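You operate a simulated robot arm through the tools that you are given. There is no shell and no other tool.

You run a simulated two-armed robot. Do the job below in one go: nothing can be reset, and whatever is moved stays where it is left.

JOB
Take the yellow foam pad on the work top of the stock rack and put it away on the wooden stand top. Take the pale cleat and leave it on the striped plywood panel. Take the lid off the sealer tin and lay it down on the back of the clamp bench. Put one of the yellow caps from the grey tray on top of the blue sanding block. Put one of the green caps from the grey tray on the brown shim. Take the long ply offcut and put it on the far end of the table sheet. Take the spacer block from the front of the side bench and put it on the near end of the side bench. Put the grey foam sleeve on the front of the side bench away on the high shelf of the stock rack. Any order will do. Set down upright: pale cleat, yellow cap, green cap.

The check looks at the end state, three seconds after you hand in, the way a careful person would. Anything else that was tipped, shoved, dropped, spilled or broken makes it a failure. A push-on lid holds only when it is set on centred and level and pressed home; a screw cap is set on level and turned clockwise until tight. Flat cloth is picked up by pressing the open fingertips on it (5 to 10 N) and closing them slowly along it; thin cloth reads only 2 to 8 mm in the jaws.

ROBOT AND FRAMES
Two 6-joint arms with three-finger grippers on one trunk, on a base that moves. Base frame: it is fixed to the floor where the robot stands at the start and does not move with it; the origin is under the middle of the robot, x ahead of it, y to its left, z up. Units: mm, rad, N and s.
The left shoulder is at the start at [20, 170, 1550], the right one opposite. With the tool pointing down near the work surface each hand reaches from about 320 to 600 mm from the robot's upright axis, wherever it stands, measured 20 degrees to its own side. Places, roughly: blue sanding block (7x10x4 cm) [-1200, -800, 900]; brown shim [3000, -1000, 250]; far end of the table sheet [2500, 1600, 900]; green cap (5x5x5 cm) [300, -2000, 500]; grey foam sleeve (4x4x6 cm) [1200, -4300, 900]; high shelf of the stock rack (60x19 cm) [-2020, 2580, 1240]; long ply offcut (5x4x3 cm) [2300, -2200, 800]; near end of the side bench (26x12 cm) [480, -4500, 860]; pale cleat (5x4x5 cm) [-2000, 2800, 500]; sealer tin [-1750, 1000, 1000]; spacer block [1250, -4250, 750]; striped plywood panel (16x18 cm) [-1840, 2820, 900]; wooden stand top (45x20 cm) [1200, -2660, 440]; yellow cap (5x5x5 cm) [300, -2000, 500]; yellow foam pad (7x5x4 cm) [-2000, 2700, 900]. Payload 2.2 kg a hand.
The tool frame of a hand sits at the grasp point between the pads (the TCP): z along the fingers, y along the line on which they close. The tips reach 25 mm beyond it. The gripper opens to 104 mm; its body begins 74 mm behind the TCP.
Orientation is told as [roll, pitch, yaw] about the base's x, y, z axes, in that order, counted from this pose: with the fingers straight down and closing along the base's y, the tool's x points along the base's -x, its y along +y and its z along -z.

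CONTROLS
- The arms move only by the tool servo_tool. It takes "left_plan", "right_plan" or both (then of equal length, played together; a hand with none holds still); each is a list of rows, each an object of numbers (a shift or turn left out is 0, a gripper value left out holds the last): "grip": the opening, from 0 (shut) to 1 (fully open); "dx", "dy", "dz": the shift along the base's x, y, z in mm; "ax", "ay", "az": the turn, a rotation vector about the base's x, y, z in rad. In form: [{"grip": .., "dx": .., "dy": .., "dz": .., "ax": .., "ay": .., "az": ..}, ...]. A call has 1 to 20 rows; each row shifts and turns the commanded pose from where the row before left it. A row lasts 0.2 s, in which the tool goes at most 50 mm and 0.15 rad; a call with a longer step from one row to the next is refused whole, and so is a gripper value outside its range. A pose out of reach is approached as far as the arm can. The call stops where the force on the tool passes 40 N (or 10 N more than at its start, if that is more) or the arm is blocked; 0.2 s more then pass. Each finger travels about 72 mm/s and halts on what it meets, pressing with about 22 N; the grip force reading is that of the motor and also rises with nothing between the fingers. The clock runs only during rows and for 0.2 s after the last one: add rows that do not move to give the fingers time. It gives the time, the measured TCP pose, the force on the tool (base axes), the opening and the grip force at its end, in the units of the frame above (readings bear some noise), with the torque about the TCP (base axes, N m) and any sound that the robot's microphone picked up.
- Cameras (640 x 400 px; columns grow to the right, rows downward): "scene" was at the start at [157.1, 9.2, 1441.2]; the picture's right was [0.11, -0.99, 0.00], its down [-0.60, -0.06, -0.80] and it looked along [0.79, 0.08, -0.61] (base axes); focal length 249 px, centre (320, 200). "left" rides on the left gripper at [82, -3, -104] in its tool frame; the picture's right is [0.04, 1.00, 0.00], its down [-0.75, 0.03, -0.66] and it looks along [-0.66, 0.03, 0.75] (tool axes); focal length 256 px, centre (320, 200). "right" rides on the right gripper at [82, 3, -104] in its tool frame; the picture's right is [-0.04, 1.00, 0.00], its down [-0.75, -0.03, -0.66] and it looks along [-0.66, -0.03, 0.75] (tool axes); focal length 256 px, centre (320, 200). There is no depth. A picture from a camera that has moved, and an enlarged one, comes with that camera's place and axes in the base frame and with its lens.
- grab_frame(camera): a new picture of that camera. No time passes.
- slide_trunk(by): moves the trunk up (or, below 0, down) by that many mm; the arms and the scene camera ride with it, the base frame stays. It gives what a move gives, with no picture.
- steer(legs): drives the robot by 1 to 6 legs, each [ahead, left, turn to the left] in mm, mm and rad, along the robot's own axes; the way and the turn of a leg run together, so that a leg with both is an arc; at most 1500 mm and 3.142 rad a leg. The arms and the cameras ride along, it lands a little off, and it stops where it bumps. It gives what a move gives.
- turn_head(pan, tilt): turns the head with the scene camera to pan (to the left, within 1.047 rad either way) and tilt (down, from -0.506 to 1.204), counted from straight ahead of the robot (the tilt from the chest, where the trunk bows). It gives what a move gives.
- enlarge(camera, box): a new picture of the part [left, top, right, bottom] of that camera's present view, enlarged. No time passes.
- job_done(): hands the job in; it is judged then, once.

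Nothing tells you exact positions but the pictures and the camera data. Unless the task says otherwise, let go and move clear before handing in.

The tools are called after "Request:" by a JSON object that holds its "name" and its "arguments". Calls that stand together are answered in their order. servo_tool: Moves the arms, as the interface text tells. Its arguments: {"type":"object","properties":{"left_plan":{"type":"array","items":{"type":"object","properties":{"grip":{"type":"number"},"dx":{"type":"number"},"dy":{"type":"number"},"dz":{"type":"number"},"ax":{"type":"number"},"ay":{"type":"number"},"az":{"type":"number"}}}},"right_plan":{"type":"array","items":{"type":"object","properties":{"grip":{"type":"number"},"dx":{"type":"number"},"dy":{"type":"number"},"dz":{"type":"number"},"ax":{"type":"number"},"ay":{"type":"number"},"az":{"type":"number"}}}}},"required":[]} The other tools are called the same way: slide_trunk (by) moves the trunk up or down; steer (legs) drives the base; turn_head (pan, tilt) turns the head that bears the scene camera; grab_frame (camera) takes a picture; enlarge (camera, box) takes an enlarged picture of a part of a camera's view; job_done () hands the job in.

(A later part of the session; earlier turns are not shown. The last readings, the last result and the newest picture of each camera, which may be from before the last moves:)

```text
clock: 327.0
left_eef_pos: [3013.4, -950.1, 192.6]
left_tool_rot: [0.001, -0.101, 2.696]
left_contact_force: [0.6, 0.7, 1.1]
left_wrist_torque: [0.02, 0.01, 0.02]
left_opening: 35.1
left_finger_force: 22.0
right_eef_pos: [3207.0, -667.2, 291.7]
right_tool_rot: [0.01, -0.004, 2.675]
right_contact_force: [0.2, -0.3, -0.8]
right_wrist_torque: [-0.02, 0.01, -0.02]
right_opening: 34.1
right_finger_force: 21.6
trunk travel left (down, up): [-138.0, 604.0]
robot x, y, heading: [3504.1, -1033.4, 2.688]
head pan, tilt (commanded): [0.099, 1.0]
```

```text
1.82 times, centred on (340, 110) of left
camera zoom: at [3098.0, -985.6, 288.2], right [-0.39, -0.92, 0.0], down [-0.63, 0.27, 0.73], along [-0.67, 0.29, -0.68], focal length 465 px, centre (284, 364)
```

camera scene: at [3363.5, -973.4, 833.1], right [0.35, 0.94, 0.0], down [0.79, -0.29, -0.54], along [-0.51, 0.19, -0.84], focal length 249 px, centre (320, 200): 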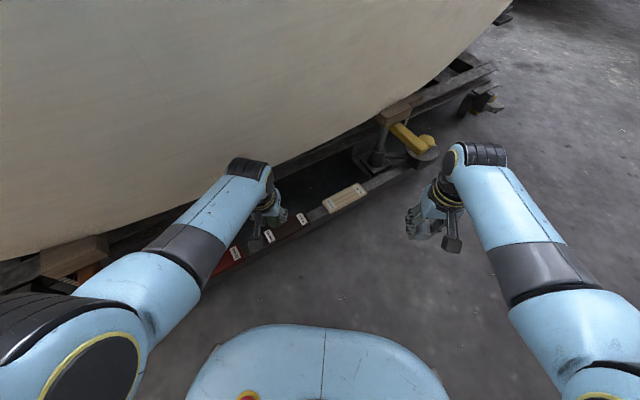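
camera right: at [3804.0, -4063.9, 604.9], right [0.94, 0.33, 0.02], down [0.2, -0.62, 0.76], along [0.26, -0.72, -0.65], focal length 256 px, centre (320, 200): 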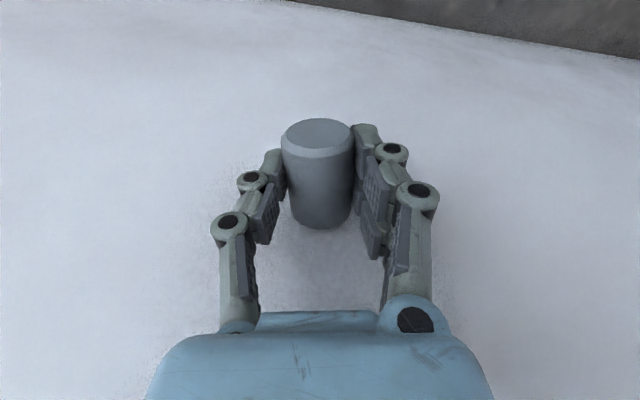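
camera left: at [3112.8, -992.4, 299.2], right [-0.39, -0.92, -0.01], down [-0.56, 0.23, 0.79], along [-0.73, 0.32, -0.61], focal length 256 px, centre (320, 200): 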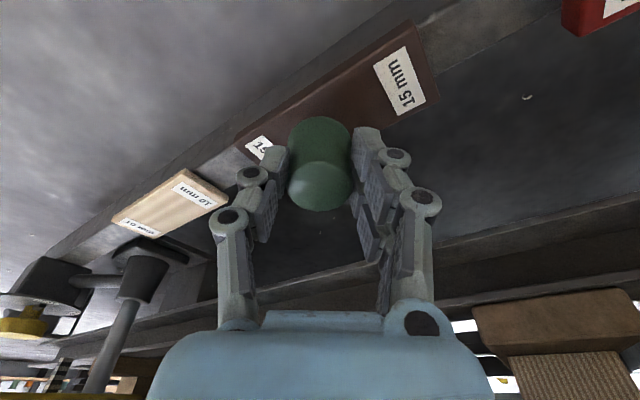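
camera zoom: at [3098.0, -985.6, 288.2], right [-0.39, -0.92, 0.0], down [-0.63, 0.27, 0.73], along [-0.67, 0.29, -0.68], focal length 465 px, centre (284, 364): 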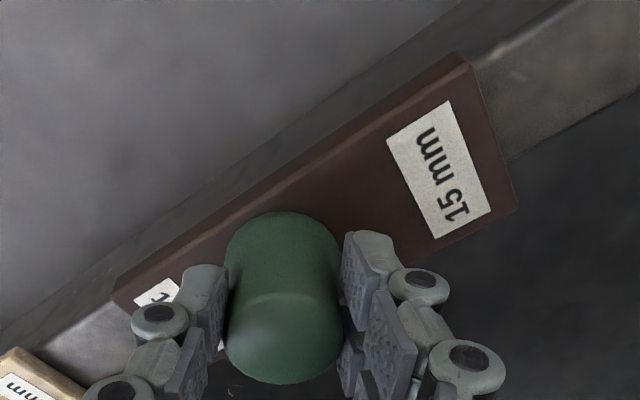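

Request:
{"name": "servo_tool", "arguments": {"left_plan": [{"dz": -3}, {}]}}

Request:
{"name": "servo_tool", "arguments": {"left_plan": [{"dz": -3}, {}]}}

Request:
{"name": "servo_tool", "arguments": {"left_plan": [{"dz": -3}, {}]}}

Request:
{"name": "enlarge", "arguments": {"camera": "scene", "box": [240, 170, 340, 260]}}

```text
clock: 327.6
left_eef_pos: [3013.2, -948.8, 192.6]
left_tool_rot: [0.005, -0.103, 2.696]
left_contact_force: [1.4, -0.7, 18.3]
left_wrist_torque: [-0.11, -0.17, 0.0]
left_opening: 35.3
left_finger_force: 21.9
right_eef_pos: [3207.8, -666.6, 292.6]
right_tool_rot: [0.012, -0.002, 2.675]
right_contact_force: [0.3, -0.8, -0.3]
right_wrist_torque: [-0.02, -0.04, -0.03]
right_opening: 34.2
right_finger_force: 21.9
trunk travel left (down, up): [-138.0, 604.0]
robot x, y, heading: [3507.2, -1036.8, 2.68]
head pan, tilt (commanded): [0.099, 1.0]
```

```text
clock: 328.2
left_eef_pos: [3012.6, -949.4, 190.0]
left_tool_rot: [0.003, -0.105, 2.697]
left_contact_force: [-4.4, 2.6, 18.7]
left_wrist_torque: [0.07, 0.1, -0.02]
left_opening: 35.3
left_finger_force: 22.0
right_eef_pos: [3207.6, -667.2, 292.8]
right_tool_rot: [0.012, -0.003, 2.674]
right_contact_force: [0.2, -0.7, -0.1]
right_wrist_torque: [0.02, 0.0, 0.0]
right_opening: 34.0
right_finger_force: 22.1
trunk travel left (down, up): [-138.0, 604.0]
robot x, y, heading: [3508.8, -1038.1, 2.684]
head pan, tilt (commanded): [0.099, 1.0]
```

```text
clock: 328.8
left_eef_pos: [3015.1, -950.2, 188.2]
left_tool_rot: [0.002, -0.105, 2.695]
left_contact_force: [-5.1, 3.5, 18.5]
left_wrist_torque: [0.06, 0.17, 0.01]
left_opening: 35.5
left_finger_force: 21.8
right_eef_pos: [3208.3, -666.3, 292.3]
right_tool_rot: [0.013, -0.004, 2.673]
right_contact_force: [-0.6, -0.1, 0.0]
right_wrist_torque: [-0.04, 0.01, 0.0]
right_opening: 34.2
right_finger_force: 22.1
trunk travel left (down, up): [-138.0, 604.0]
robot x, y, heading: [3509.0, -1034.6, 2.686]
head pan, tilt (commanded): [0.099, 1.0]
```

```text
4.44 times, centred on (290, 215) of scene
camera zoom: at [3361.8, -972.3, 797.4], right [0.35, 0.94, 0.0], down [0.79, -0.29, -0.54], along [-0.51, 0.19, -0.84], focal length 1106 px, centre (453, 133)
```

zoom: 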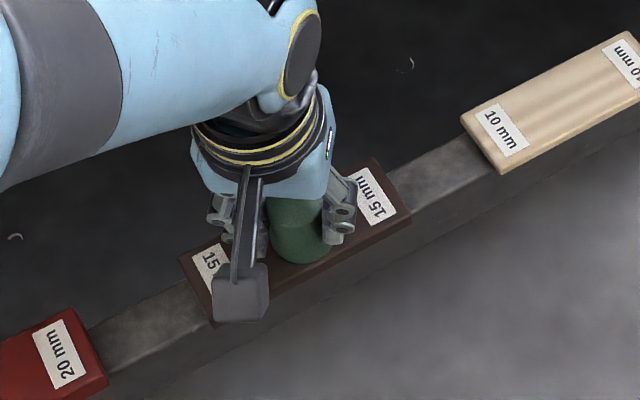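

Contact at TCP 192. The two views disagree a little on centring, so I zoom in closer before letting go.

Request:
{"name": "enlarge", "arguments": {"camera": "scene", "box": [275, 195, 335, 245]}}

Request:
{"name": "enlarge", "arguments": {"camera": "left", "box": [260, 40, 400, 180]}}

Request:
{"name": "grab_frame", "arguments": {"camera": "right"}}

```text
8.00 times, centred on (305, 220) of scene
camera zoom: at [3361.8, -972.3, 797.4], right [0.35, 0.94, 0.0], down [0.79, -0.29, -0.54], along [-0.51, 0.19, -0.84], focal length 1991 px, centre (440, 40)
```

zoom: 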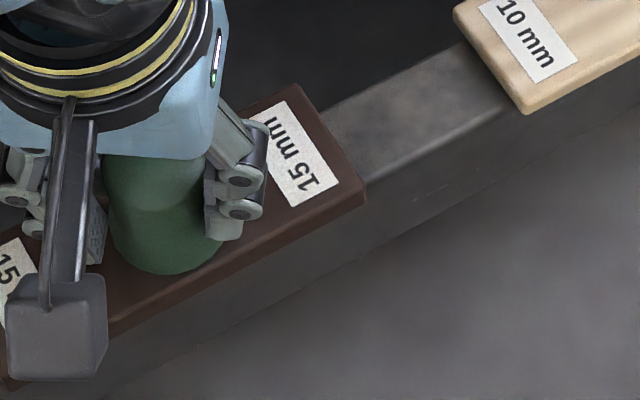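

```text
2.86 times, centred on (330, 110) of left
camera zoom: at [3099.1, -986.1, 282.2], right [-0.39, -0.92, 0.0], down [-0.63, 0.27, 0.73], along [-0.67, 0.29, -0.68], focal length 731 px, centre (291, 457)
```

zoom: 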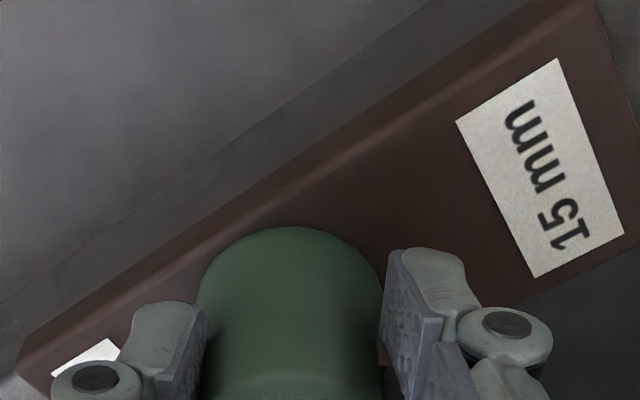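

```text
taken
camera right: at [3280.5, -705.7, 395.7], right [-0.49, -0.87, 0.01], down [-0.65, 0.37, 0.66], along [-0.58, 0.31, -0.75], focal length 256 px, centre (320, 200)
```

right: 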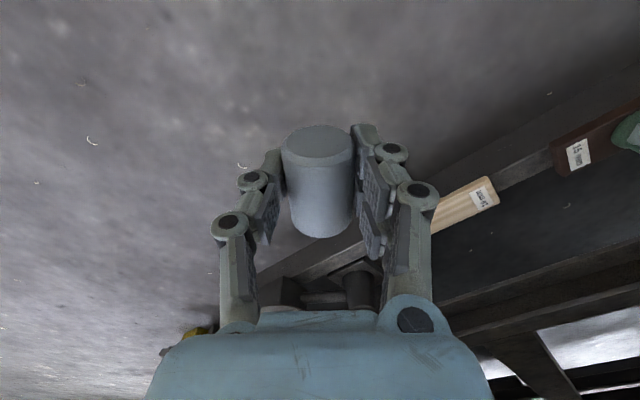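

Both zooms agree: the cap base lies wholly on the brown shim with margins on both sides. I ease off, open, and rise along the tool axis.

Request:
{"name": "servo_tool", "arguments": {"left_plan": [{"dz": 2}, {"dz": 2}, {"grip": 0.42}, {"grip": 0.5}, {"grip": 0.65}, {"grip": 0.75}, {}]}}

Request:
{"name": "enlarge", "arguments": {"camera": "left", "box": [220, 0, 460, 220]}}

Request:
{"name": "enlarge", "arguments": {"camera": "scene", "box": [240, 170, 340, 260]}}

```text
clock: 330.4
left_eef_pos: [3015.0, -951.1, 189.2]
left_tool_rot: [0.001, -0.099, 2.697]
left_contact_force: [0.7, 0.7, -0.1]
left_wrist_torque: [0.0, 0.0, 0.01]
left_opening: 78.2
left_finger_force: 0.1
right_eef_pos: [3208.9, -667.1, 292.2]
right_tool_rot: [0.011, 0.0, 2.674]
right_contact_force: [-0.6, 0.3, 1.2]
right_wrist_torque: [0.01, -0.01, -0.02]
right_opening: 34.0
right_finger_force: 21.9
trunk travel left (down, up): [-138.0, 604.0]
robot x, y, heading: [3512.3, -1037.5, 2.683]
head pan, tilt (commanded): [0.099, 1.0]
```

```text
1.82 times, centred on (340, 110) of left
camera zoom: at [3098.7, -985.9, 283.6], right [-0.39, -0.92, 0.0], down [-0.63, 0.27, 0.73], along [-0.67, 0.29, -0.69], focal length 465 px, centre (284, 364)
```

zoom: 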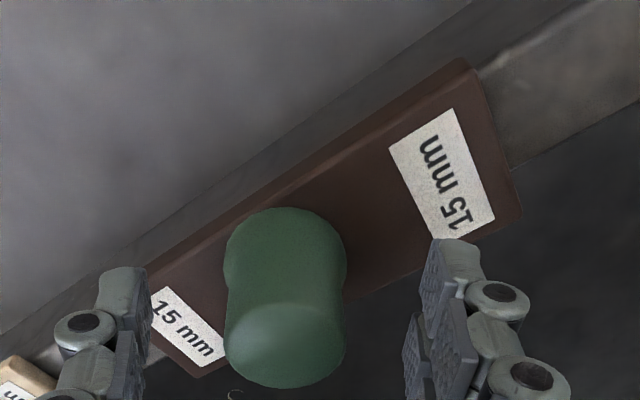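

```text
4.44 times, centred on (290, 215) of scene
camera zoom: at [3361.0, -972.2, 797.1], right [0.35, 0.94, 0.0], down [0.79, -0.29, -0.54], along [-0.51, 0.19, -0.84], focal length 1106 px, centre (453, 133)
```

zoom: 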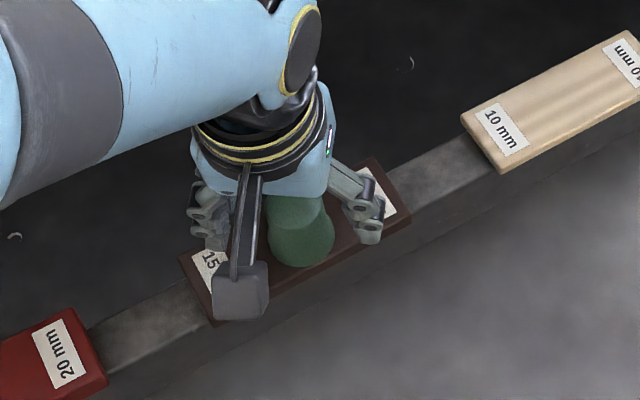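

The green cap stands upright on the brown shim between its labels. I withdraw the hand upward and back toward me.

Request:
{"name": "servo_tool", "arguments": {"left_plan": [{"dx": 2, "dy": -1, "dz": 15}, {"dx": 2, "dy": -1, "dz": 20}, {"dx": 3, "dy": -1, "dz": 25}, {"dx": 6, "dy": -3, "dz": 20}, {"dx": 20, "dy": -10, "dz": 10}, {"dx": 20, "dy": -10}, {}]}}

Request:
{"name": "grab_frame", "arguments": {"camera": "scene"}}

Request:
{"name": "grab_frame", "arguments": {"camera": "left"}}

```text
clock: 332.2
left_eef_pos: [2988.2, -972.2, 314.8]
left_tool_rot: [0.052, -0.209, 2.685]
left_contact_force: [16.9, 10.3, -7.3]
left_wrist_torque: [-0.65, 0.94, -0.01]
left_opening: 74.8
left_finger_force: 0.1
right_eef_pos: [3209.2, -665.4, 292.4]
right_tool_rot: [0.012, -0.001, 2.672]
right_contact_force: [-0.8, -0.2, -0.1]
right_wrist_torque: [-0.04, 0.01, -0.01]
right_opening: 34.2
right_finger_force: 22.4
trunk travel left (down, up): [-138.0, 604.0]
robot x, y, heading: [3508.0, -1034.8, 2.679]
head pan, tilt (commanded): [0.099, 1.0]
stopped in row 7 (left hand): the arm was blocked; the commanded pose is now the measured one
```

```text
taken
camera scene: at [3362.1, -971.0, 797.2], right [0.35, 0.94, 0.0], down [0.79, -0.3, -0.54], along [-0.51, 0.19, -0.84], focal length 249 px, centre (320, 200)
```

scene: 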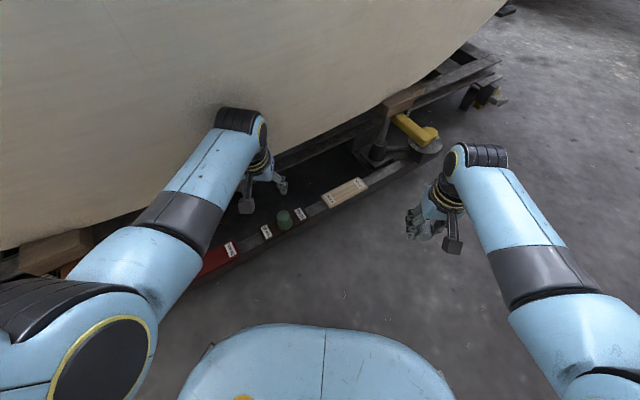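

```text
taken
camera left: at [3082.2, -1008.5, 399.3], right [-0.39, -0.92, 0.04], down [-0.54, 0.27, 0.8], along [-0.75, 0.29, -0.6], focal length 256 px, centre (320, 200)
```

left: 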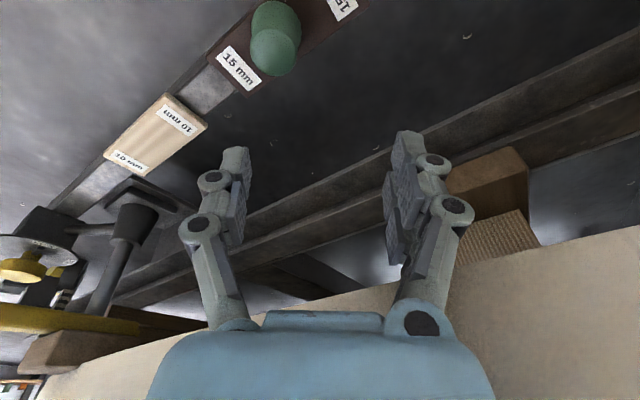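

The cap stands fine, but my wrist bulged against the hull while rising. I back the base away to free it.

Request:
{"name": "steer", "arguments": {"legs": [[-120, 0, 0]]}}

Request:
{"name": "slide_trunk", "arguments": {"by": 250}}

Request:
{"name": "enlarge", "arguments": {"camera": "scene", "box": [200, 120, 440, 290]}}

```text
clock: 333.4
left_eef_pos: [3096.7, -1028.9, 316.9]
left_tool_rot: [0.056, -0.215, 2.688]
left_contact_force: [-0.2, 0.6, 0.6]
left_wrist_torque: [0.0, -0.01, 0.0]
left_opening: 78.0
left_finger_force: 0.0
right_eef_pos: [3317.8, -721.4, 291.3]
right_tool_rot: [0.009, -0.003, 2.676]
right_contact_force: [0.0, -0.1, -0.2]
right_wrist_torque: [0.05, -0.02, 0.0]
right_opening: 34.0
right_finger_force: 22.0
trunk travel left (down, up): [-138.0, 604.0]
robot x, y, heading: [3619.4, -1091.4, 2.688]
head pan, tilt (commanded): [0.099, 1.0]
```

```text
clock: 336.0
left_eef_pos: [3097.8, -1028.8, 565.7]
left_tool_rot: [0.057, -0.213, 2.69]
left_contact_force: [0.0, -0.4, -0.1]
left_wrist_torque: [-0.02, 0.0, 0.01]
left_opening: 77.9
left_finger_force: 0.1
right_eef_pos: [3318.6, -722.1, 542.0]
right_tool_rot: [0.011, -0.001, 2.675]
right_contact_force: [0.0, -0.5, -0.2]
right_wrist_torque: [-0.02, -0.02, -0.04]
right_opening: 34.2
right_finger_force: 21.5
trunk travel left (down, up): [-388.0, 354.0]
robot x, y, heading: [3620.5, -1090.8, 2.682]
head pan, tilt (commanded): [0.099, 1.0]
```

```text
2.35 times, centred on (320, 205) of scene
camera zoom: at [3486.6, -1033.6, 1055.6], right [0.35, 0.94, 0.0], down [0.79, -0.29, -0.54], along [-0.51, 0.19, -0.84], focal length 586 px, centre (320, 188)
```

zoom: 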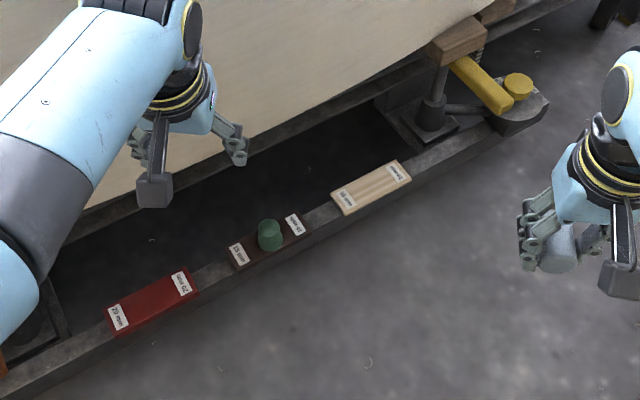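

The green cap is well placed. To leave the narrow aisle I rotate back partway, shift, then reverse out southwards at a slight angle between the pedal and the stool.

Request:
{"name": "steer", "arguments": {"legs": [[0, 0, -0.65]]}}

Request:
{"name": "servo_tool", "arguments": {"left_plan": [{}, {}]}}

```text
clock: 337.4
left_eef_pos: [3130.4, -885.7, 562.4]
left_tool_rot: [0.054, -0.206, 2.409]
left_contact_force: [-0.1, 0.3, 0.5]
left_wrist_torque: [-0.02, -0.03, 0.01]
left_opening: 78.1
left_finger_force: 0.0
right_eef_pos: [3427.7, -651.6, 541.5]
right_tool_rot: [0.009, 0.002, 2.396]
right_contact_force: [-0.2, -0.2, -0.3]
right_wrist_torque: [0.01, 0.03, 0.0]
right_opening: 33.9
right_finger_force: 22.2
trunk travel left (down, up): [-388.0, 354.0]
robot x, y, heading: [3616.7, -1089.0, 2.406]
head pan, tilt (commanded): [0.099, 1.0]
stopped in leg 1: the robot was blocked; the commanded pose is now the measured one
```

```text
clock: 338.0
left_eef_pos: [3131.5, -884.7, 562.0]
left_tool_rot: [0.054, -0.206, 2.408]
left_contact_force: [0.7, -0.5, -0.4]
left_wrist_torque: [-0.02, 0.02, 0.0]
left_opening: 77.9
left_finger_force: 0.1
right_eef_pos: [3429.8, -652.2, 539.8]
right_tool_rot: [0.01, 0.005, 2.394]
right_contact_force: [0.2, -0.2, -0.1]
right_wrist_torque: [-0.03, -0.02, -0.01]
right_opening: 34.0
right_finger_force: 21.6
trunk travel left (down, up): [-388.0, 354.0]
robot x, y, heading: [3617.3, -1091.5, 2.398]
head pan, tilt (commanded): [0.099, 1.0]
```

The rotation was stopped, probably by my right elbow meeting the leaning panel. I move away from the wall a little first.

Request:
{"name": "steer", "arguments": {"legs": [[52, 47, 0]]}}

Request:
{"name": "turn_head", "arguments": {"pan": -1.04, "tilt": 0.5}}

Request:
{"name": "grab_frame", "arguments": {"camera": "scene"}}

```text
clock: 339.0
left_eef_pos: [3064.3, -884.3, 565.6]
left_tool_rot: [0.057, -0.214, 2.404]
left_contact_force: [0.2, -0.2, -0.4]
left_wrist_torque: [0.05, 0.0, -0.03]
left_opening: 78.0
left_finger_force: 0.1
right_eef_pos: [3364.0, -650.6, 541.4]
right_tool_rot: [0.009, -0.002, 2.391]
right_contact_force: [-0.4, 0.1, 0.1]
right_wrist_torque: [0.01, -0.04, -0.04]
right_opening: 33.9
right_finger_force: 21.8
trunk travel left (down, up): [-388.0, 354.0]
robot x, y, heading: [3549.5, -1089.4, 2.397]
head pan, tilt (commanded): [0.099, 1.0]
```

```text
clock: 340.4
left_eef_pos: [3064.7, -885.3, 565.3]
left_tool_rot: [0.056, -0.212, 2.405]
left_contact_force: [-0.4, 0.5, 0.8]
left_wrist_torque: [0.01, 0.0, -0.03]
left_opening: 78.3
left_finger_force: 0.1
right_eef_pos: [3363.9, -651.4, 542.9]
right_tool_rot: [0.014, -0.001, 2.391]
right_contact_force: [-0.9, -0.3, -0.2]
right_wrist_torque: [0.01, -0.01, 0.01]
right_opening: 34.2
right_finger_force: 22.6
trunk travel left (down, up): [-388.0, 354.0]
robot x, y, heading: [3546.8, -1088.9, 2.4]
head pan, tilt (commanded): [-1.04, 0.499]
```

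```text
taken
camera scene: at [3512.3, -950.0, 1096.8], right [0.98, -0.21, 0.0], down [-0.1, -0.47, -0.88], along [0.18, 0.86, -0.48], focal length 249 px, centre (320, 200)
```

scene: 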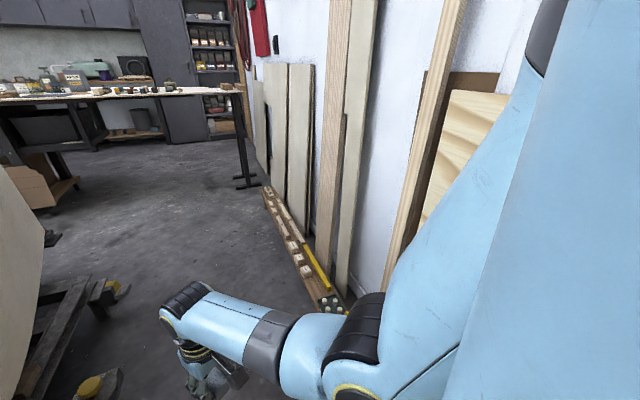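

Request:
{"name": "steer", "arguments": {"legs": [[0, 0, -0.4]]}}

Request:
{"name": "grab_frame", "arguments": {"camera": "scene"}}

```text
clock: 342.0
left_eef_pos: [3181.1, -713.4, 566.3]
left_tool_rot: [0.056, -0.213, 2.01]
left_contact_force: [-0.3, -0.5, 0.3]
left_wrist_torque: [0.02, -0.03, 0.02]
left_opening: 78.0
left_finger_force: 0.1
right_eef_pos: [3546.8, -614.8, 544.0]
right_tool_rot: [0.011, -0.001, 1.997]
right_contact_force: [0.2, 0.4, 0.0]
right_wrist_torque: [-0.01, -0.01, 0.0]
right_opening: 34.0
right_finger_force: 22.2
trunk travel left (down, up): [-388.0, 354.0]
robot x, y, heading: [3547.1, -1088.9, 2.007]
head pan, tilt (commanded): [-1.04, 0.499]
```

```text
taken
camera scene: at [3568.9, -946.8, 1096.9], right [0.82, -0.57, 0.0], down [-0.27, -0.39, -0.88], along [0.5, 0.72, -0.48], focal length 249 px, centre (320, 200)
```

scene: 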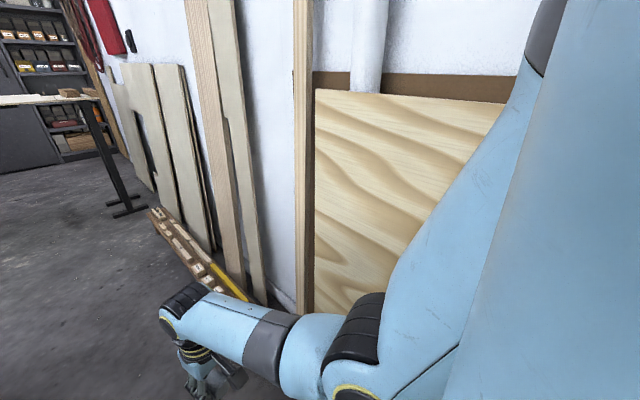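

Request:
{"name": "steer", "arguments": {"legs": [[14, 30, 0], [0, 0, -0.45], [-350, 0, 0]]}}

Request:
{"name": "turn_head", "arguments": {"pan": 0.0, "tilt": 1.2}}

Request:
{"name": "grab_frame", "arguments": {"camera": "scene"}}

```text
clock: 346.0
left_eef_pos: [3340.1, -948.8, 566.2]
left_tool_rot: [0.055, -0.214, 1.565]
left_contact_force: [0.5, -0.3, 1.0]
left_wrist_torque: [-0.02, 0.0, -0.01]
left_opening: 78.2
left_finger_force: 0.0
right_eef_pos: [3713.6, -1017.0, 542.2]
right_tool_rot: [0.011, -0.004, 1.551]
right_contact_force: [-0.6, 0.2, -0.4]
right_wrist_torque: [0.01, -0.01, -0.01]
right_opening: 33.9
right_finger_force: 21.6
trunk travel left (down, up): [-388.0, 354.0]
robot x, y, heading: [3512.3, -1447.7, 1.561]
head pan, tilt (commanded): [-1.04, 0.499]
```

```text
clock: 347.3
left_eef_pos: [3341.5, -949.3, 566.5]
left_tool_rot: [0.056, -0.213, 1.566]
left_contact_force: [0.4, -0.2, 1.3]
left_wrist_torque: [0.03, 0.01, -0.01]
left_opening: 77.8
left_finger_force: 0.0
right_eef_pos: [3714.4, -1016.8, 542.2]
right_tool_rot: [0.013, -0.002, 1.551]
right_contact_force: [-0.7, 0.0, -0.2]
right_wrist_torque: [0.02, -0.05, -0.02]
right_opening: 33.9
right_finger_force: 21.7
trunk travel left (down, up): [-388.0, 354.0]
robot x, y, heading: [3513.5, -1449.7, 1.565]
head pan, tilt (commanded): [0.0, 1.201]
```

```text
taken
camera scene: at [3513.2, -1315.2, 1043.2], right [1.0, -0.01, 0.0], down [-0.01, -0.93, -0.36], along [0.0, 0.36, -0.93], focal length 249 px, centre (320, 200)
```

scene: 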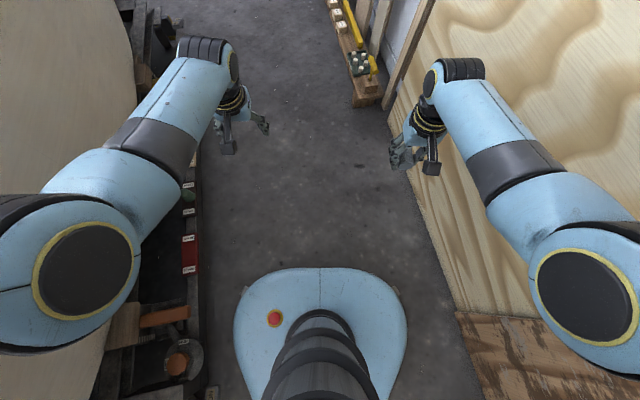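

Request:
{"name": "steer", "arguments": {"legs": [[0, 0, -0.14], [-252, -18, 0], [-103, 11, 0], [-199, -20, 0], [-298, -39, 0]]}}

Request:
{"name": "grab_frame", "arguments": {"camera": "scene"}}

```text
clock: 353.3
left_eef_pos: [3354.7, -1773.4, 566.2]
left_tool_rot: [0.055, -0.216, 1.411]
left_contact_force: [-0.6, -0.4, 0.4]
left_wrist_torque: [0.01, -0.02, -0.01]
left_opening: 77.9
left_finger_force: 0.0
right_eef_pos: [3712.5, -1899.4, 541.5]
right_tool_rot: [0.013, -0.005, 1.395]
right_contact_force: [-0.4, 0.3, 0.0]
right_wrist_torque: [-0.02, -0.04, 0.03]
right_opening: 34.1
right_finger_force: 21.7
trunk travel left (down, up): [-388.0, 354.0]
robot x, y, heading: [3448.6, -2293.7, 1.406]
head pan, tilt (commanded): [0.0, 1.201]
```

```text
taken
camera scene: at [3467.9, -2163.2, 1043.2], right [0.99, -0.16, 0.0], down [-0.15, -0.92, -0.36], along [0.06, 0.36, -0.93], focal length 249 px, centre (320, 200)
```

scene: 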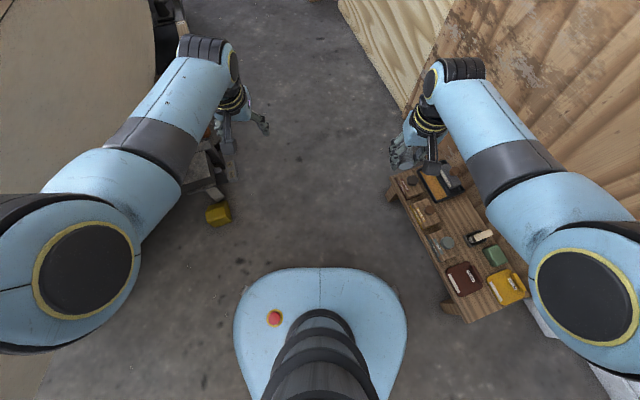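

I'm out of the pinch. I reverse on, turn to face east, and back around the bow's tip with the trunk raised, so the left hand can reach the ply offcut on the bow deck.

Request:
{"name": "steer", "arguments": {"legs": [[-750, -110, 0]]}}

Request:
{"name": "slide_trunk", "arguments": {"by": 345}}

Request:
{"name": "servo_tool", "arguments": {"right_plan": [{"dz": 40}, {"dz": 40}, {"dz": 40}, {}], "left_plan": [{"ax": -0.104, "ay": -0.02, "dz": 20}, {"ax": -0.104, "ay": -0.02, "dz": 20}, {"dz": 20}, {}]}}

Request:
{"name": "grab_frame", "arguments": {"camera": "right"}}

```text
clock: 357.5
left_eef_pos: [3340.8, -2536.9, 566.6]
left_tool_rot: [0.056, -0.214, 1.398]
left_contact_force: [-1.1, -0.2, 0.8]
left_wrist_torque: [-0.01, -0.01, -0.01]
left_opening: 78.2
left_finger_force: 0.1
right_eef_pos: [3698.4, -2663.8, 543.1]
right_tool_rot: [0.013, -0.003, 1.384]
right_contact_force: [-0.7, -0.6, 0.2]
right_wrist_torque: [0.04, 0.0, -0.01]
right_opening: 33.7
right_finger_force: 21.6
trunk travel left (down, up): [-388.0, 354.0]
robot x, y, heading: [3425.4, -3055.2, 1.399]
head pan, tilt (commanded): [0.0, 1.201]
```

```text
clock: 360.9
left_eef_pos: [3341.4, -2537.2, 911.2]
left_tool_rot: [0.055, -0.213, 1.398]
left_contact_force: [0.0, 0.7, -0.9]
left_wrist_torque: [0.06, -0.02, 0.0]
left_opening: 78.2
left_finger_force: 0.1
right_eef_pos: [3699.2, -2664.3, 888.0]
right_tool_rot: [0.012, -0.003, 1.384]
right_contact_force: [-0.6, -0.3, -0.2]
right_wrist_torque: [0.03, 0.03, -0.02]
right_opening: 33.6
right_finger_force: 22.5
trunk travel left (down, up): [-733.0, 9.0]
robot x, y, heading: [3429.3, -3054.4, 1.395]
head pan, tilt (commanded): [0.0, 1.201]
```

```text
clock: 361.9
left_eef_pos: [3343.0, -2538.3, 971.1]
left_tool_rot: [-0.021, -0.016, 1.406]
left_contact_force: [1.1, -0.5, 0.0]
left_wrist_torque: [-0.01, 0.0, -0.01]
left_opening: 77.9
left_finger_force: 0.1
right_eef_pos: [3695.9, -2665.3, 1007.8]
right_tool_rot: [0.012, -0.002, 1.385]
right_contact_force: [-1.0, 0.5, 0.0]
right_wrist_torque: [0.0, 0.0, 0.01]
right_opening: 33.6
right_finger_force: 22.4
trunk travel left (down, up): [-733.0, 9.0]
robot x, y, heading: [3428.8, -3055.2, 1.395]
head pan, tilt (commanded): [0.0, 1.201]
```

```text
taken
camera right: at [3679.6, -2744.3, 1111.1], right [-0.97, 0.22, 0.01], down [0.18, 0.73, 0.66], along [0.14, 0.64, -0.75], focal length 256 px, centre (320, 200)
```

right: 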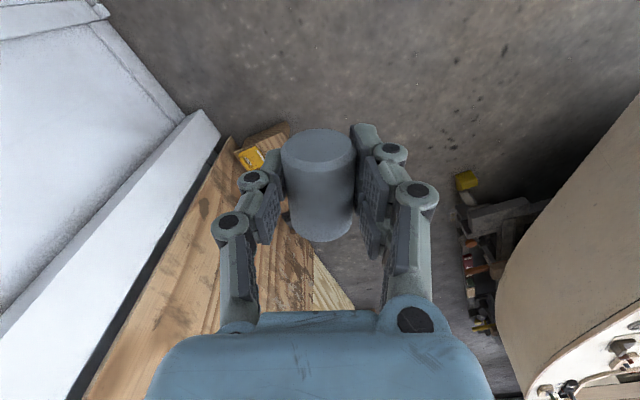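

Request:
{"name": "steer", "arguments": {"legs": [[0, 0, -1.2], [-800, 50, 0], [-800, 40, 0]]}}

Request:
{"name": "turn_head", "arguments": {"pan": 0.5, "tilt": 0.5}}

Request:
{"name": "grab_frame", "arguments": {"camera": "scene"}}

```text
clock: 372.9
left_eef_pos: [2315.4, -2991.7, 970.3]
left_tool_rot: [-0.019, -0.017, 0.206]
left_contact_force: [0.0, 0.1, 0.0]
left_wrist_torque: [-0.03, -0.05, 0.03]
left_opening: 78.0
left_finger_force: 0.0
right_eef_pos: [2326.3, -3368.5, 1008.3]
right_tool_rot: [0.014, -0.005, 0.184]
right_contact_force: [0.1, -0.3, 0.3]
right_wrist_torque: [0.0, -0.01, 0.03]
right_opening: 33.4
right_finger_force: 21.8
trunk travel left (down, up): [-733.0, 9.0]
robot x, y, heading: [1861.3, -3259.6, 0.193]
head pan, tilt (commanded): [0.0, 1.201]
```

```text
clock: 374.0
left_eef_pos: [2314.8, -2992.5, 970.4]
left_tool_rot: [-0.018, -0.015, 0.208]
left_contact_force: [-0.2, -0.2, -0.1]
left_wrist_torque: [0.0, -0.02, 0.02]
left_opening: 78.0
left_finger_force: 0.0
right_eef_pos: [2326.2, -3369.6, 1008.7]
right_tool_rot: [0.012, -0.005, 0.186]
right_contact_force: [0.4, 0.1, -0.1]
right_wrist_torque: [-0.05, 0.02, 0.01]
right_opening: 33.5
right_finger_force: 21.6
trunk travel left (down, up): [-733.0, 9.0]
robot x, y, heading: [1863.9, -3259.9, 0.194]
head pan, tilt (commanded): [0.499, 0.499]
```

```text
taken
camera scene: at [2002.5, -3187.8, 1445.8], right [0.64, -0.77, 0.0], down [-0.37, -0.31, -0.88], along [0.67, 0.56, -0.48], focal length 249 px, centre (320, 200)
```

scene: 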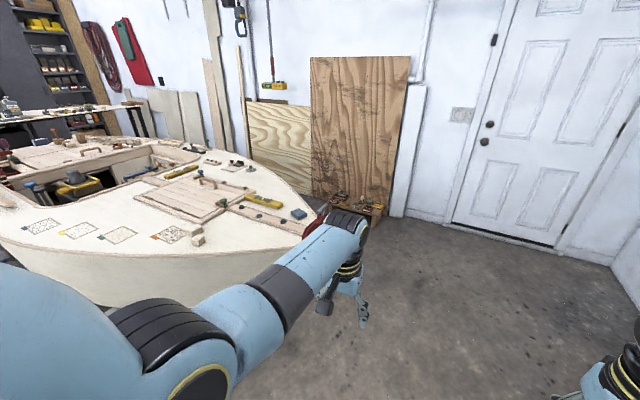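

Request:
{"name": "steer", "arguments": {"legs": [[69, 384, 0]]}}

Request:
{"name": "turn_head", "arguments": {"pan": 0.5, "tilt": 0.7}}

Request:
{"name": "grab_frame", "arguments": {"camera": "scene"}}

Request:
{"name": "grab_frame", "arguments": {"camera": "left"}}

```text
clock: 376.4
left_eef_pos: [2308.7, -2598.2, 970.4]
left_tool_rot: [-0.02, -0.015, 0.201]
left_contact_force: [0.4, -0.2, -0.7]
left_wrist_torque: [0.01, 0.0, 0.01]
left_opening: 77.8
left_finger_force: 0.0
right_eef_pos: [2319.0, -2974.8, 1007.7]
right_tool_rot: [0.012, -0.002, 0.181]
right_contact_force: [0.1, 0.0, 0.5]
right_wrist_torque: [0.01, 0.03, -0.01]
right_opening: 33.4
right_finger_force: 21.8
trunk travel left (down, up): [-733.0, 9.0]
robot x, y, heading: [1855.1, -2860.5, 0.186]
head pan, tilt (commanded): [0.499, 0.499]
```

```text
clock: 377.2
left_eef_pos: [2310.3, -2599.3, 970.7]
left_tool_rot: [-0.019, -0.014, 0.201]
left_contact_force: [0.3, -0.5, 0.4]
left_wrist_torque: [-0.02, -0.03, -0.01]
left_opening: 77.9
left_finger_force: 0.1
right_eef_pos: [2319.1, -2977.4, 1008.3]
right_tool_rot: [0.011, -0.005, 0.179]
right_contact_force: [0.4, -0.3, -0.1]
right_wrist_torque: [0.01, 0.01, 0.02]
right_opening: 33.3
right_finger_force: 22.3
trunk travel left (down, up): [-733.0, 9.0]
robot x, y, heading: [1853.9, -2859.0, 0.191]
head pan, tilt (commanded): [0.499, 0.7]
```

```text
taken
camera scene: at [1991.9, -2796.9, 1428.2], right [0.64, -0.77, 0.0], down [-0.5, -0.41, -0.77], along [0.59, 0.49, -0.64], focal length 249 px, centre (320, 200)
```

scene: 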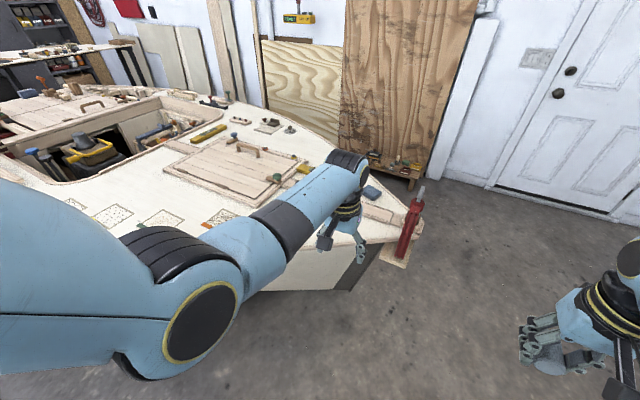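

```text
taken
camera left: at [2228.3, -2616.9, 1072.8], right [-0.24, 0.97, -0.02], down [0.72, 0.19, 0.67], along [0.65, 0.15, -0.74], focal length 256 px, centre (320, 200)
```

left: 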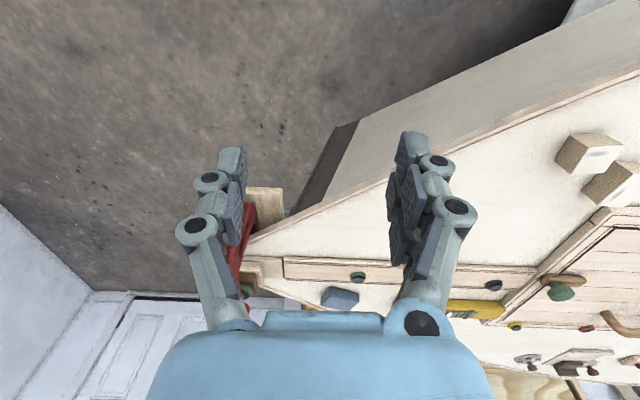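

Two plywood pieces lie on the bow deck near [2306,-2282] and [2334,-2214]. I slide over so the left hand is above them.

Request:
{"name": "steer", "arguments": {"legs": [[60, 325, 0]]}}

Request:
{"name": "grab_frame", "arguments": {"camera": "left"}}

Request:
{"name": "enlarge", "arguments": {"camera": "left", "box": [240, 60, 440, 200]}}

Request:
{"name": "turn_head", "arguments": {"pan": 0.4, "tilt": 0.8}}

Request:
{"name": "grab_frame", "arguments": {"camera": "scene"}}

```text
clock: 379.4
left_eef_pos: [2304.9, -2265.7, 970.7]
left_tool_rot: [-0.02, -0.015, 0.205]
left_contact_force: [0.2, -0.2, 0.2]
left_wrist_torque: [-0.01, 0.02, 0.02]
left_opening: 78.1
left_finger_force: 0.0
right_eef_pos: [2315.9, -2642.3, 1008.1]
right_tool_rot: [0.009, -0.003, 0.184]
right_contact_force: [0.1, 0.0, -1.0]
right_wrist_torque: [-0.02, 0.02, 0.0]
right_opening: 33.2
right_finger_force: 22.0
trunk travel left (down, up): [-733.0, 9.0]
robot x, y, heading: [1853.4, -2532.5, 0.194]
head pan, tilt (commanded): [0.499, 0.7]
```

```text
taken
camera left: at [2224.0, -2283.5, 1072.7], right [-0.24, 0.97, -0.02], down [0.72, 0.19, 0.67], along [0.65, 0.15, -0.74], focal length 256 px, centre (320, 200)
```

left: 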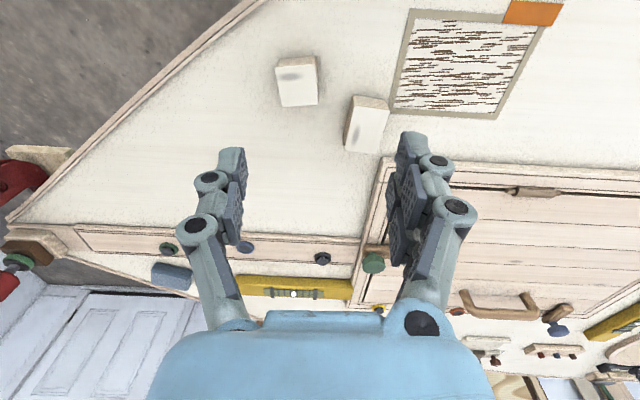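

```text
2.86 times, centred on (340, 130) of left
camera zoom: at [2224.0, -2283.5, 1072.7], right [-0.24, 0.97, -0.02], down [0.72, 0.19, 0.67], along [0.65, 0.15, -0.74], focal length 731 px, centre (263, 400)
```

zoom: 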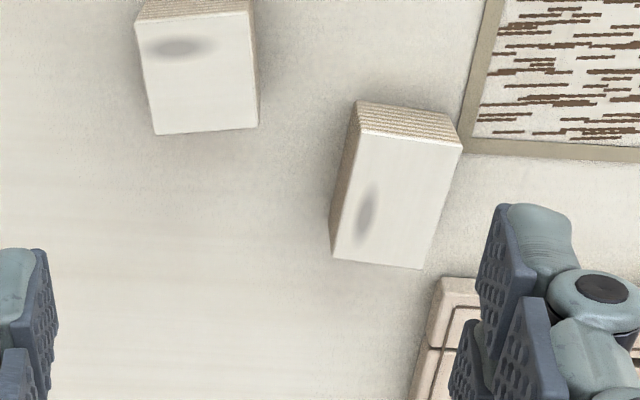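

```text
clock: 380.0
left_eef_pos: [2305.1, -2266.1, 970.4]
left_tool_rot: [-0.018, -0.017, 0.207]
left_contact_force: [0.2, -0.2, 0.4]
left_wrist_torque: [0.03, -0.03, -0.02]
left_opening: 78.0
left_finger_force: 0.0
right_eef_pos: [2314.5, -2642.9, 1008.6]
right_tool_rot: [0.012, -0.002, 0.183]
right_contact_force: [-0.8, 0.5, -0.2]
right_wrist_torque: [-0.03, -0.01, 0.03]
right_opening: 33.5
right_finger_force: 22.5
trunk travel left (down, up): [-733.0, 9.0]
robot x, y, heading: [1854.3, -2530.4, 0.192]
head pan, tilt (commanded): [0.4, 0.799]
```

```text
taken
camera scene: at [1989.6, -2473.4, 1419.9], right [0.56, -0.83, 0.0], down [-0.59, -0.4, -0.7], along [0.58, 0.39, -0.72], focal length 249 px, centre (320, 200)
```

scene: 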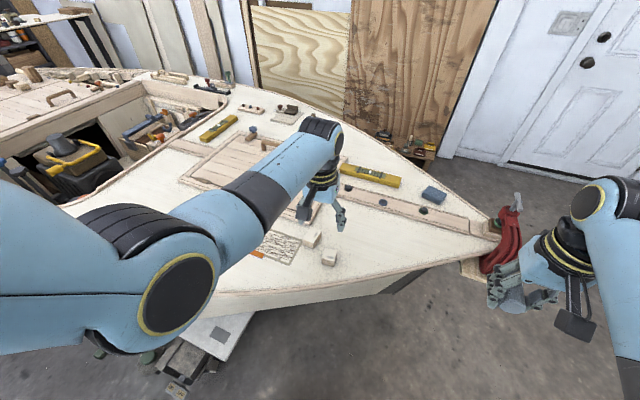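

The longer piece (about 51×37 mm) is the right-hand one at [2338,-2209]; the other is square. I shift the robot so the left hand is above the long one and turn the tool slightly to match it.

Request:
{"name": "steer", "arguments": {"legs": [[43, 50, 0]]}}

Request:
{"name": "servo_tool", "arguments": {"left_plan": [{"az": -0.08, "ax": 0.02, "ay": 0.016, "grip": 0.64, "dz": -20}, {"dz": -25}, {"dz": -25}, {}]}}

Request:
{"name": "grab_frame", "arguments": {"camera": "left"}}

Request:
{"name": "enlarge", "arguments": {"camera": "left", "box": [220, 40, 440, 220]}}

```text
clock: 381.0
left_eef_pos: [2340.5, -2208.7, 969.1]
left_tool_rot: [-0.021, -0.015, 0.205]
left_contact_force: [-0.2, 0.6, 0.1]
left_wrist_torque: [-0.03, 0.03, 0.0]
left_opening: 78.1
left_finger_force: 0.1
right_eef_pos: [2348.2, -2585.5, 1008.0]
right_tool_rot: [0.01, -0.003, 0.184]
right_contact_force: [-0.1, 0.7, -0.8]
right_wrist_torque: [-0.04, 0.04, -0.02]
right_opening: 33.3
right_finger_force: 21.7
trunk travel left (down, up): [-733.0, 9.0]
robot x, y, heading: [1886.2, -2473.9, 0.194]
head pan, tilt (commanded): [0.4, 0.799]
```

```text
clock: 382.0
left_eef_pos: [2339.0, -2210.1, 898.7]
left_tool_rot: [0.003, -0.003, 0.125]
left_contact_force: [0.6, 0.1, -0.2]
left_wrist_torque: [0.04, 0.01, 0.0]
left_opening: 66.8
left_finger_force: 0.1
right_eef_pos: [2349.7, -2586.3, 1007.9]
right_tool_rot: [0.013, 0.0, 0.183]
right_contact_force: [-0.1, -0.3, -0.5]
right_wrist_torque: [-0.01, 0.0, 0.0]
right_opening: 33.6
right_finger_force: 22.5
trunk travel left (down, up): [-733.0, 9.0]
robot x, y, heading: [1886.0, -2478.5, 0.191]
head pan, tilt (commanded): [0.4, 0.799]
```

```text
taken
camera left: at [2258.0, -2223.3, 1002.8], right [-0.16, 0.99, 0.0], down [0.74, 0.12, 0.66], along [0.65, 0.11, -0.75], focal length 256 px, centre (320, 200)
```

left: 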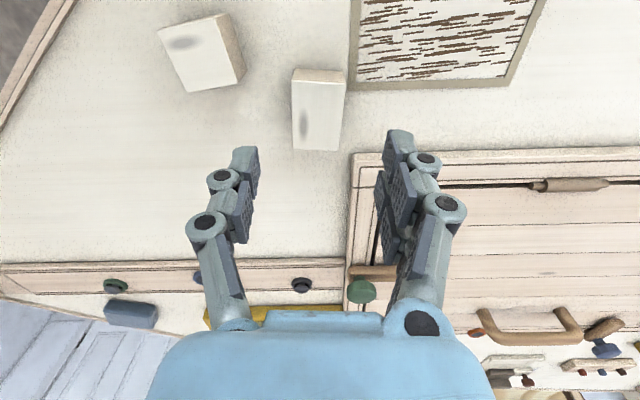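

```text
2.22 times, centred on (330, 130) of left
camera zoom: at [2258.0, -2223.3, 1002.8], right [-0.16, 0.99, 0.0], down [0.74, 0.12, 0.66], along [0.65, 0.11, -0.75], focal length 569 px, centre (298, 356)
```

zoom: 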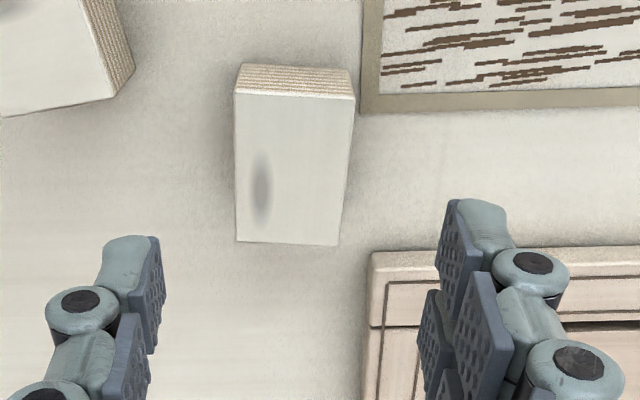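

Request:
{"name": "servo_tool", "arguments": {"left_plan": [{"dx": -3, "dy": -2, "dz": -20}, {"dx": -2, "dz": -20}, {}]}}

Request:
{"name": "enlarge", "arguments": {"camera": "left", "box": [200, 60, 440, 260]}}

Request:
{"name": "enlarge", "arguments": {"camera": "scene", "box": [250, 160, 390, 290]}}

```text
clock: 382.8
left_eef_pos: [2331.2, -2213.3, 864.5]
left_tool_rot: [0.004, -0.004, 0.125]
left_contact_force: [-0.8, 0.2, -0.3]
left_wrist_torque: [-0.01, 0.0, 0.01]
left_opening: 66.4
left_finger_force: 0.1
left hand out of reach, approached as far as the arm can: row 2
right_eef_pos: [2348.0, -2586.7, 1007.9]
right_tool_rot: [0.012, -0.005, 0.184]
right_contact_force: [0.3, -0.3, -0.4]
right_wrist_torque: [-0.02, 0.01, 0.03]
right_opening: 33.3
right_finger_force: 21.9
trunk travel left (down, up): [-733.0, 9.0]
robot x, y, heading: [1887.6, -2474.3, 0.193]
head pan, tilt (commanded): [0.4, 0.799]
```

```text
2.00 times, centred on (320, 160) of left
camera zoom: at [2249.5, -2226.1, 967.5], right [-0.16, 0.99, 0.0], down [0.74, 0.12, 0.66], along [0.65, 0.11, -0.75], focal length 512 px, centre (320, 280)
```

zoom: 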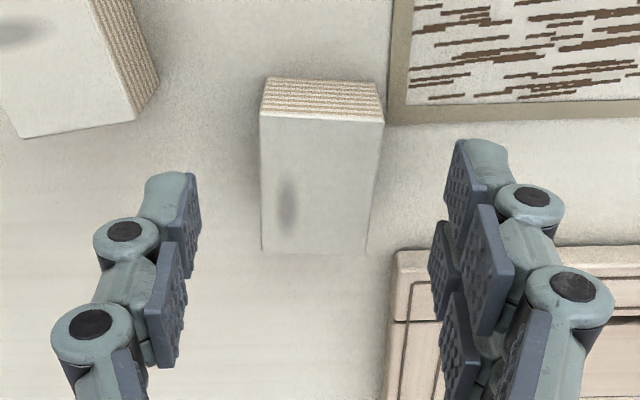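

```text
3.08 times, centred on (320, 225) of scene
camera zoom: at [2022.6, -2417.0, 1420.0], right [0.56, -0.83, 0.0], down [-0.59, -0.4, -0.7], along [0.58, 0.39, -0.72], focal length 766 px, centre (320, 123)
```

zoom: 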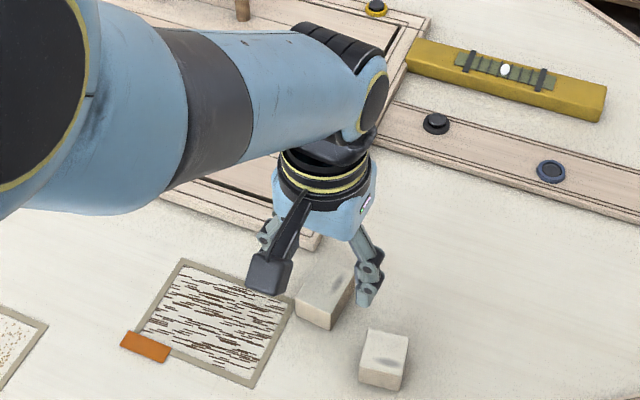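

The left arm is at its limit downward, so I lower the trunk by a little under 30 mm instead.

Request:
{"name": "slide_trunk", "arguments": {"by": -24}}

Request:
{"name": "enlarge", "arguments": {"camera": "left", "box": [200, 60, 440, 260]}}

```text
clock: 383.5
left_eef_pos: [2330.0, -2210.5, 839.6]
left_tool_rot: [0.003, -0.004, 0.126]
left_contact_force: [-1.0, 0.2, -0.3]
left_wrist_torque: [0.01, 0.01, 0.01]
left_opening: 66.4
left_finger_force: 0.1
right_eef_pos: [2348.8, -2586.0, 985.1]
right_tool_rot: [0.011, -0.004, 0.182]
right_contact_force: [-0.2, -0.9, 0.4]
right_wrist_torque: [0.0, 0.03, 0.01]
right_opening: 33.2
right_finger_force: 22.0
trunk travel left (down, up): [-709.0, 33.0]
robot x, y, heading: [1886.2, -2475.2, 0.192]
head pan, tilt (commanded): [0.4, 0.799]
```

```text
2.00 times, centred on (320, 160) of left
camera zoom: at [2248.8, -2224.4, 943.3], right [-0.16, 0.99, 0.0], down [0.74, 0.12, 0.66], along [0.65, 0.11, -0.75], focal length 512 px, centre (320, 280)
```

zoom: 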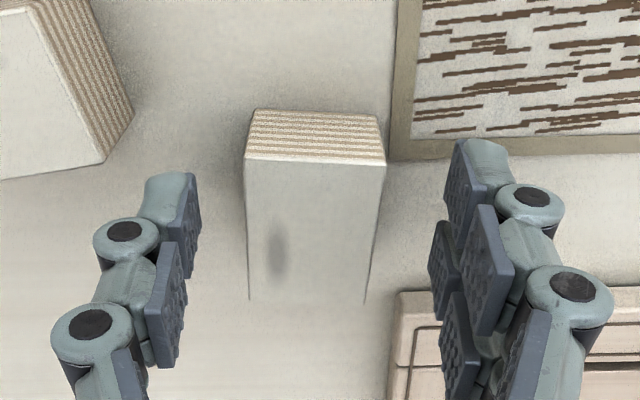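

Request:
{"name": "slide_trunk", "arguments": {"by": -8}}

Request:
{"name": "servo_tool", "arguments": {"left_plan": [{"grip": 0.5}, {"grip": 0.4}, {"grip": 0.3}, {"grip": 0.1}, {"grip": 0.1}]}}

Request:
{"name": "enlarge", "arguments": {"camera": "left", "box": [200, 60, 440, 260]}}

```text
clock: 384.1
left_eef_pos: [2330.9, -2211.0, 832.8]
left_tool_rot: [0.005, -0.003, 0.127]
left_contact_force: [0.0, -0.3, 0.1]
left_wrist_torque: [0.02, 0.0, -0.02]
left_opening: 66.4
left_finger_force: 0.1
right_eef_pos: [2349.9, -2585.3, 976.7]
right_tool_rot: [0.012, -0.004, 0.184]
right_contact_force: [-0.6, -0.9, 0.2]
right_wrist_torque: [-0.01, 0.01, 0.0]
right_opening: 33.1
right_finger_force: 21.7
trunk travel left (down, up): [-701.0, 41.0]
robot x, y, heading: [1884.3, -2475.5, 0.195]
head pan, tilt (commanded): [0.4, 0.799]
```

```text
clock: 385.3
left_eef_pos: [2330.4, -2211.6, 832.7]
left_tool_rot: [0.005, -0.005, 0.126]
left_contact_force: [0.7, 0.2, 0.4]
left_wrist_torque: [0.04, 0.0, -0.01]
left_opening: 35.6
left_finger_force: 22.2
right_eef_pos: [2349.7, -2585.5, 976.1]
right_tool_rot: [0.011, -0.001, 0.183]
right_contact_force: [-0.1, 0.3, 0.0]
right_wrist_torque: [0.01, -0.01, 0.02]
right_opening: 33.1
right_finger_force: 22.3
trunk travel left (down, up): [-701.0, 41.0]
robot x, y, heading: [1886.3, -2474.5, 0.194]
head pan, tilt (commanded): [0.4, 0.799]
```

```text
2.00 times, centred on (320, 160) of left
camera zoom: at [2248.9, -2224.5, 935.3], right [-0.16, 0.99, 0.0], down [0.74, 0.12, 0.66], along [0.65, 0.11, -0.75], focal length 512 px, centre (320, 280)
```

zoom: 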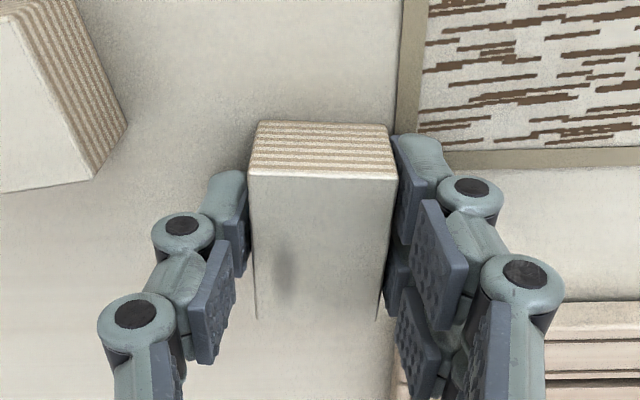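

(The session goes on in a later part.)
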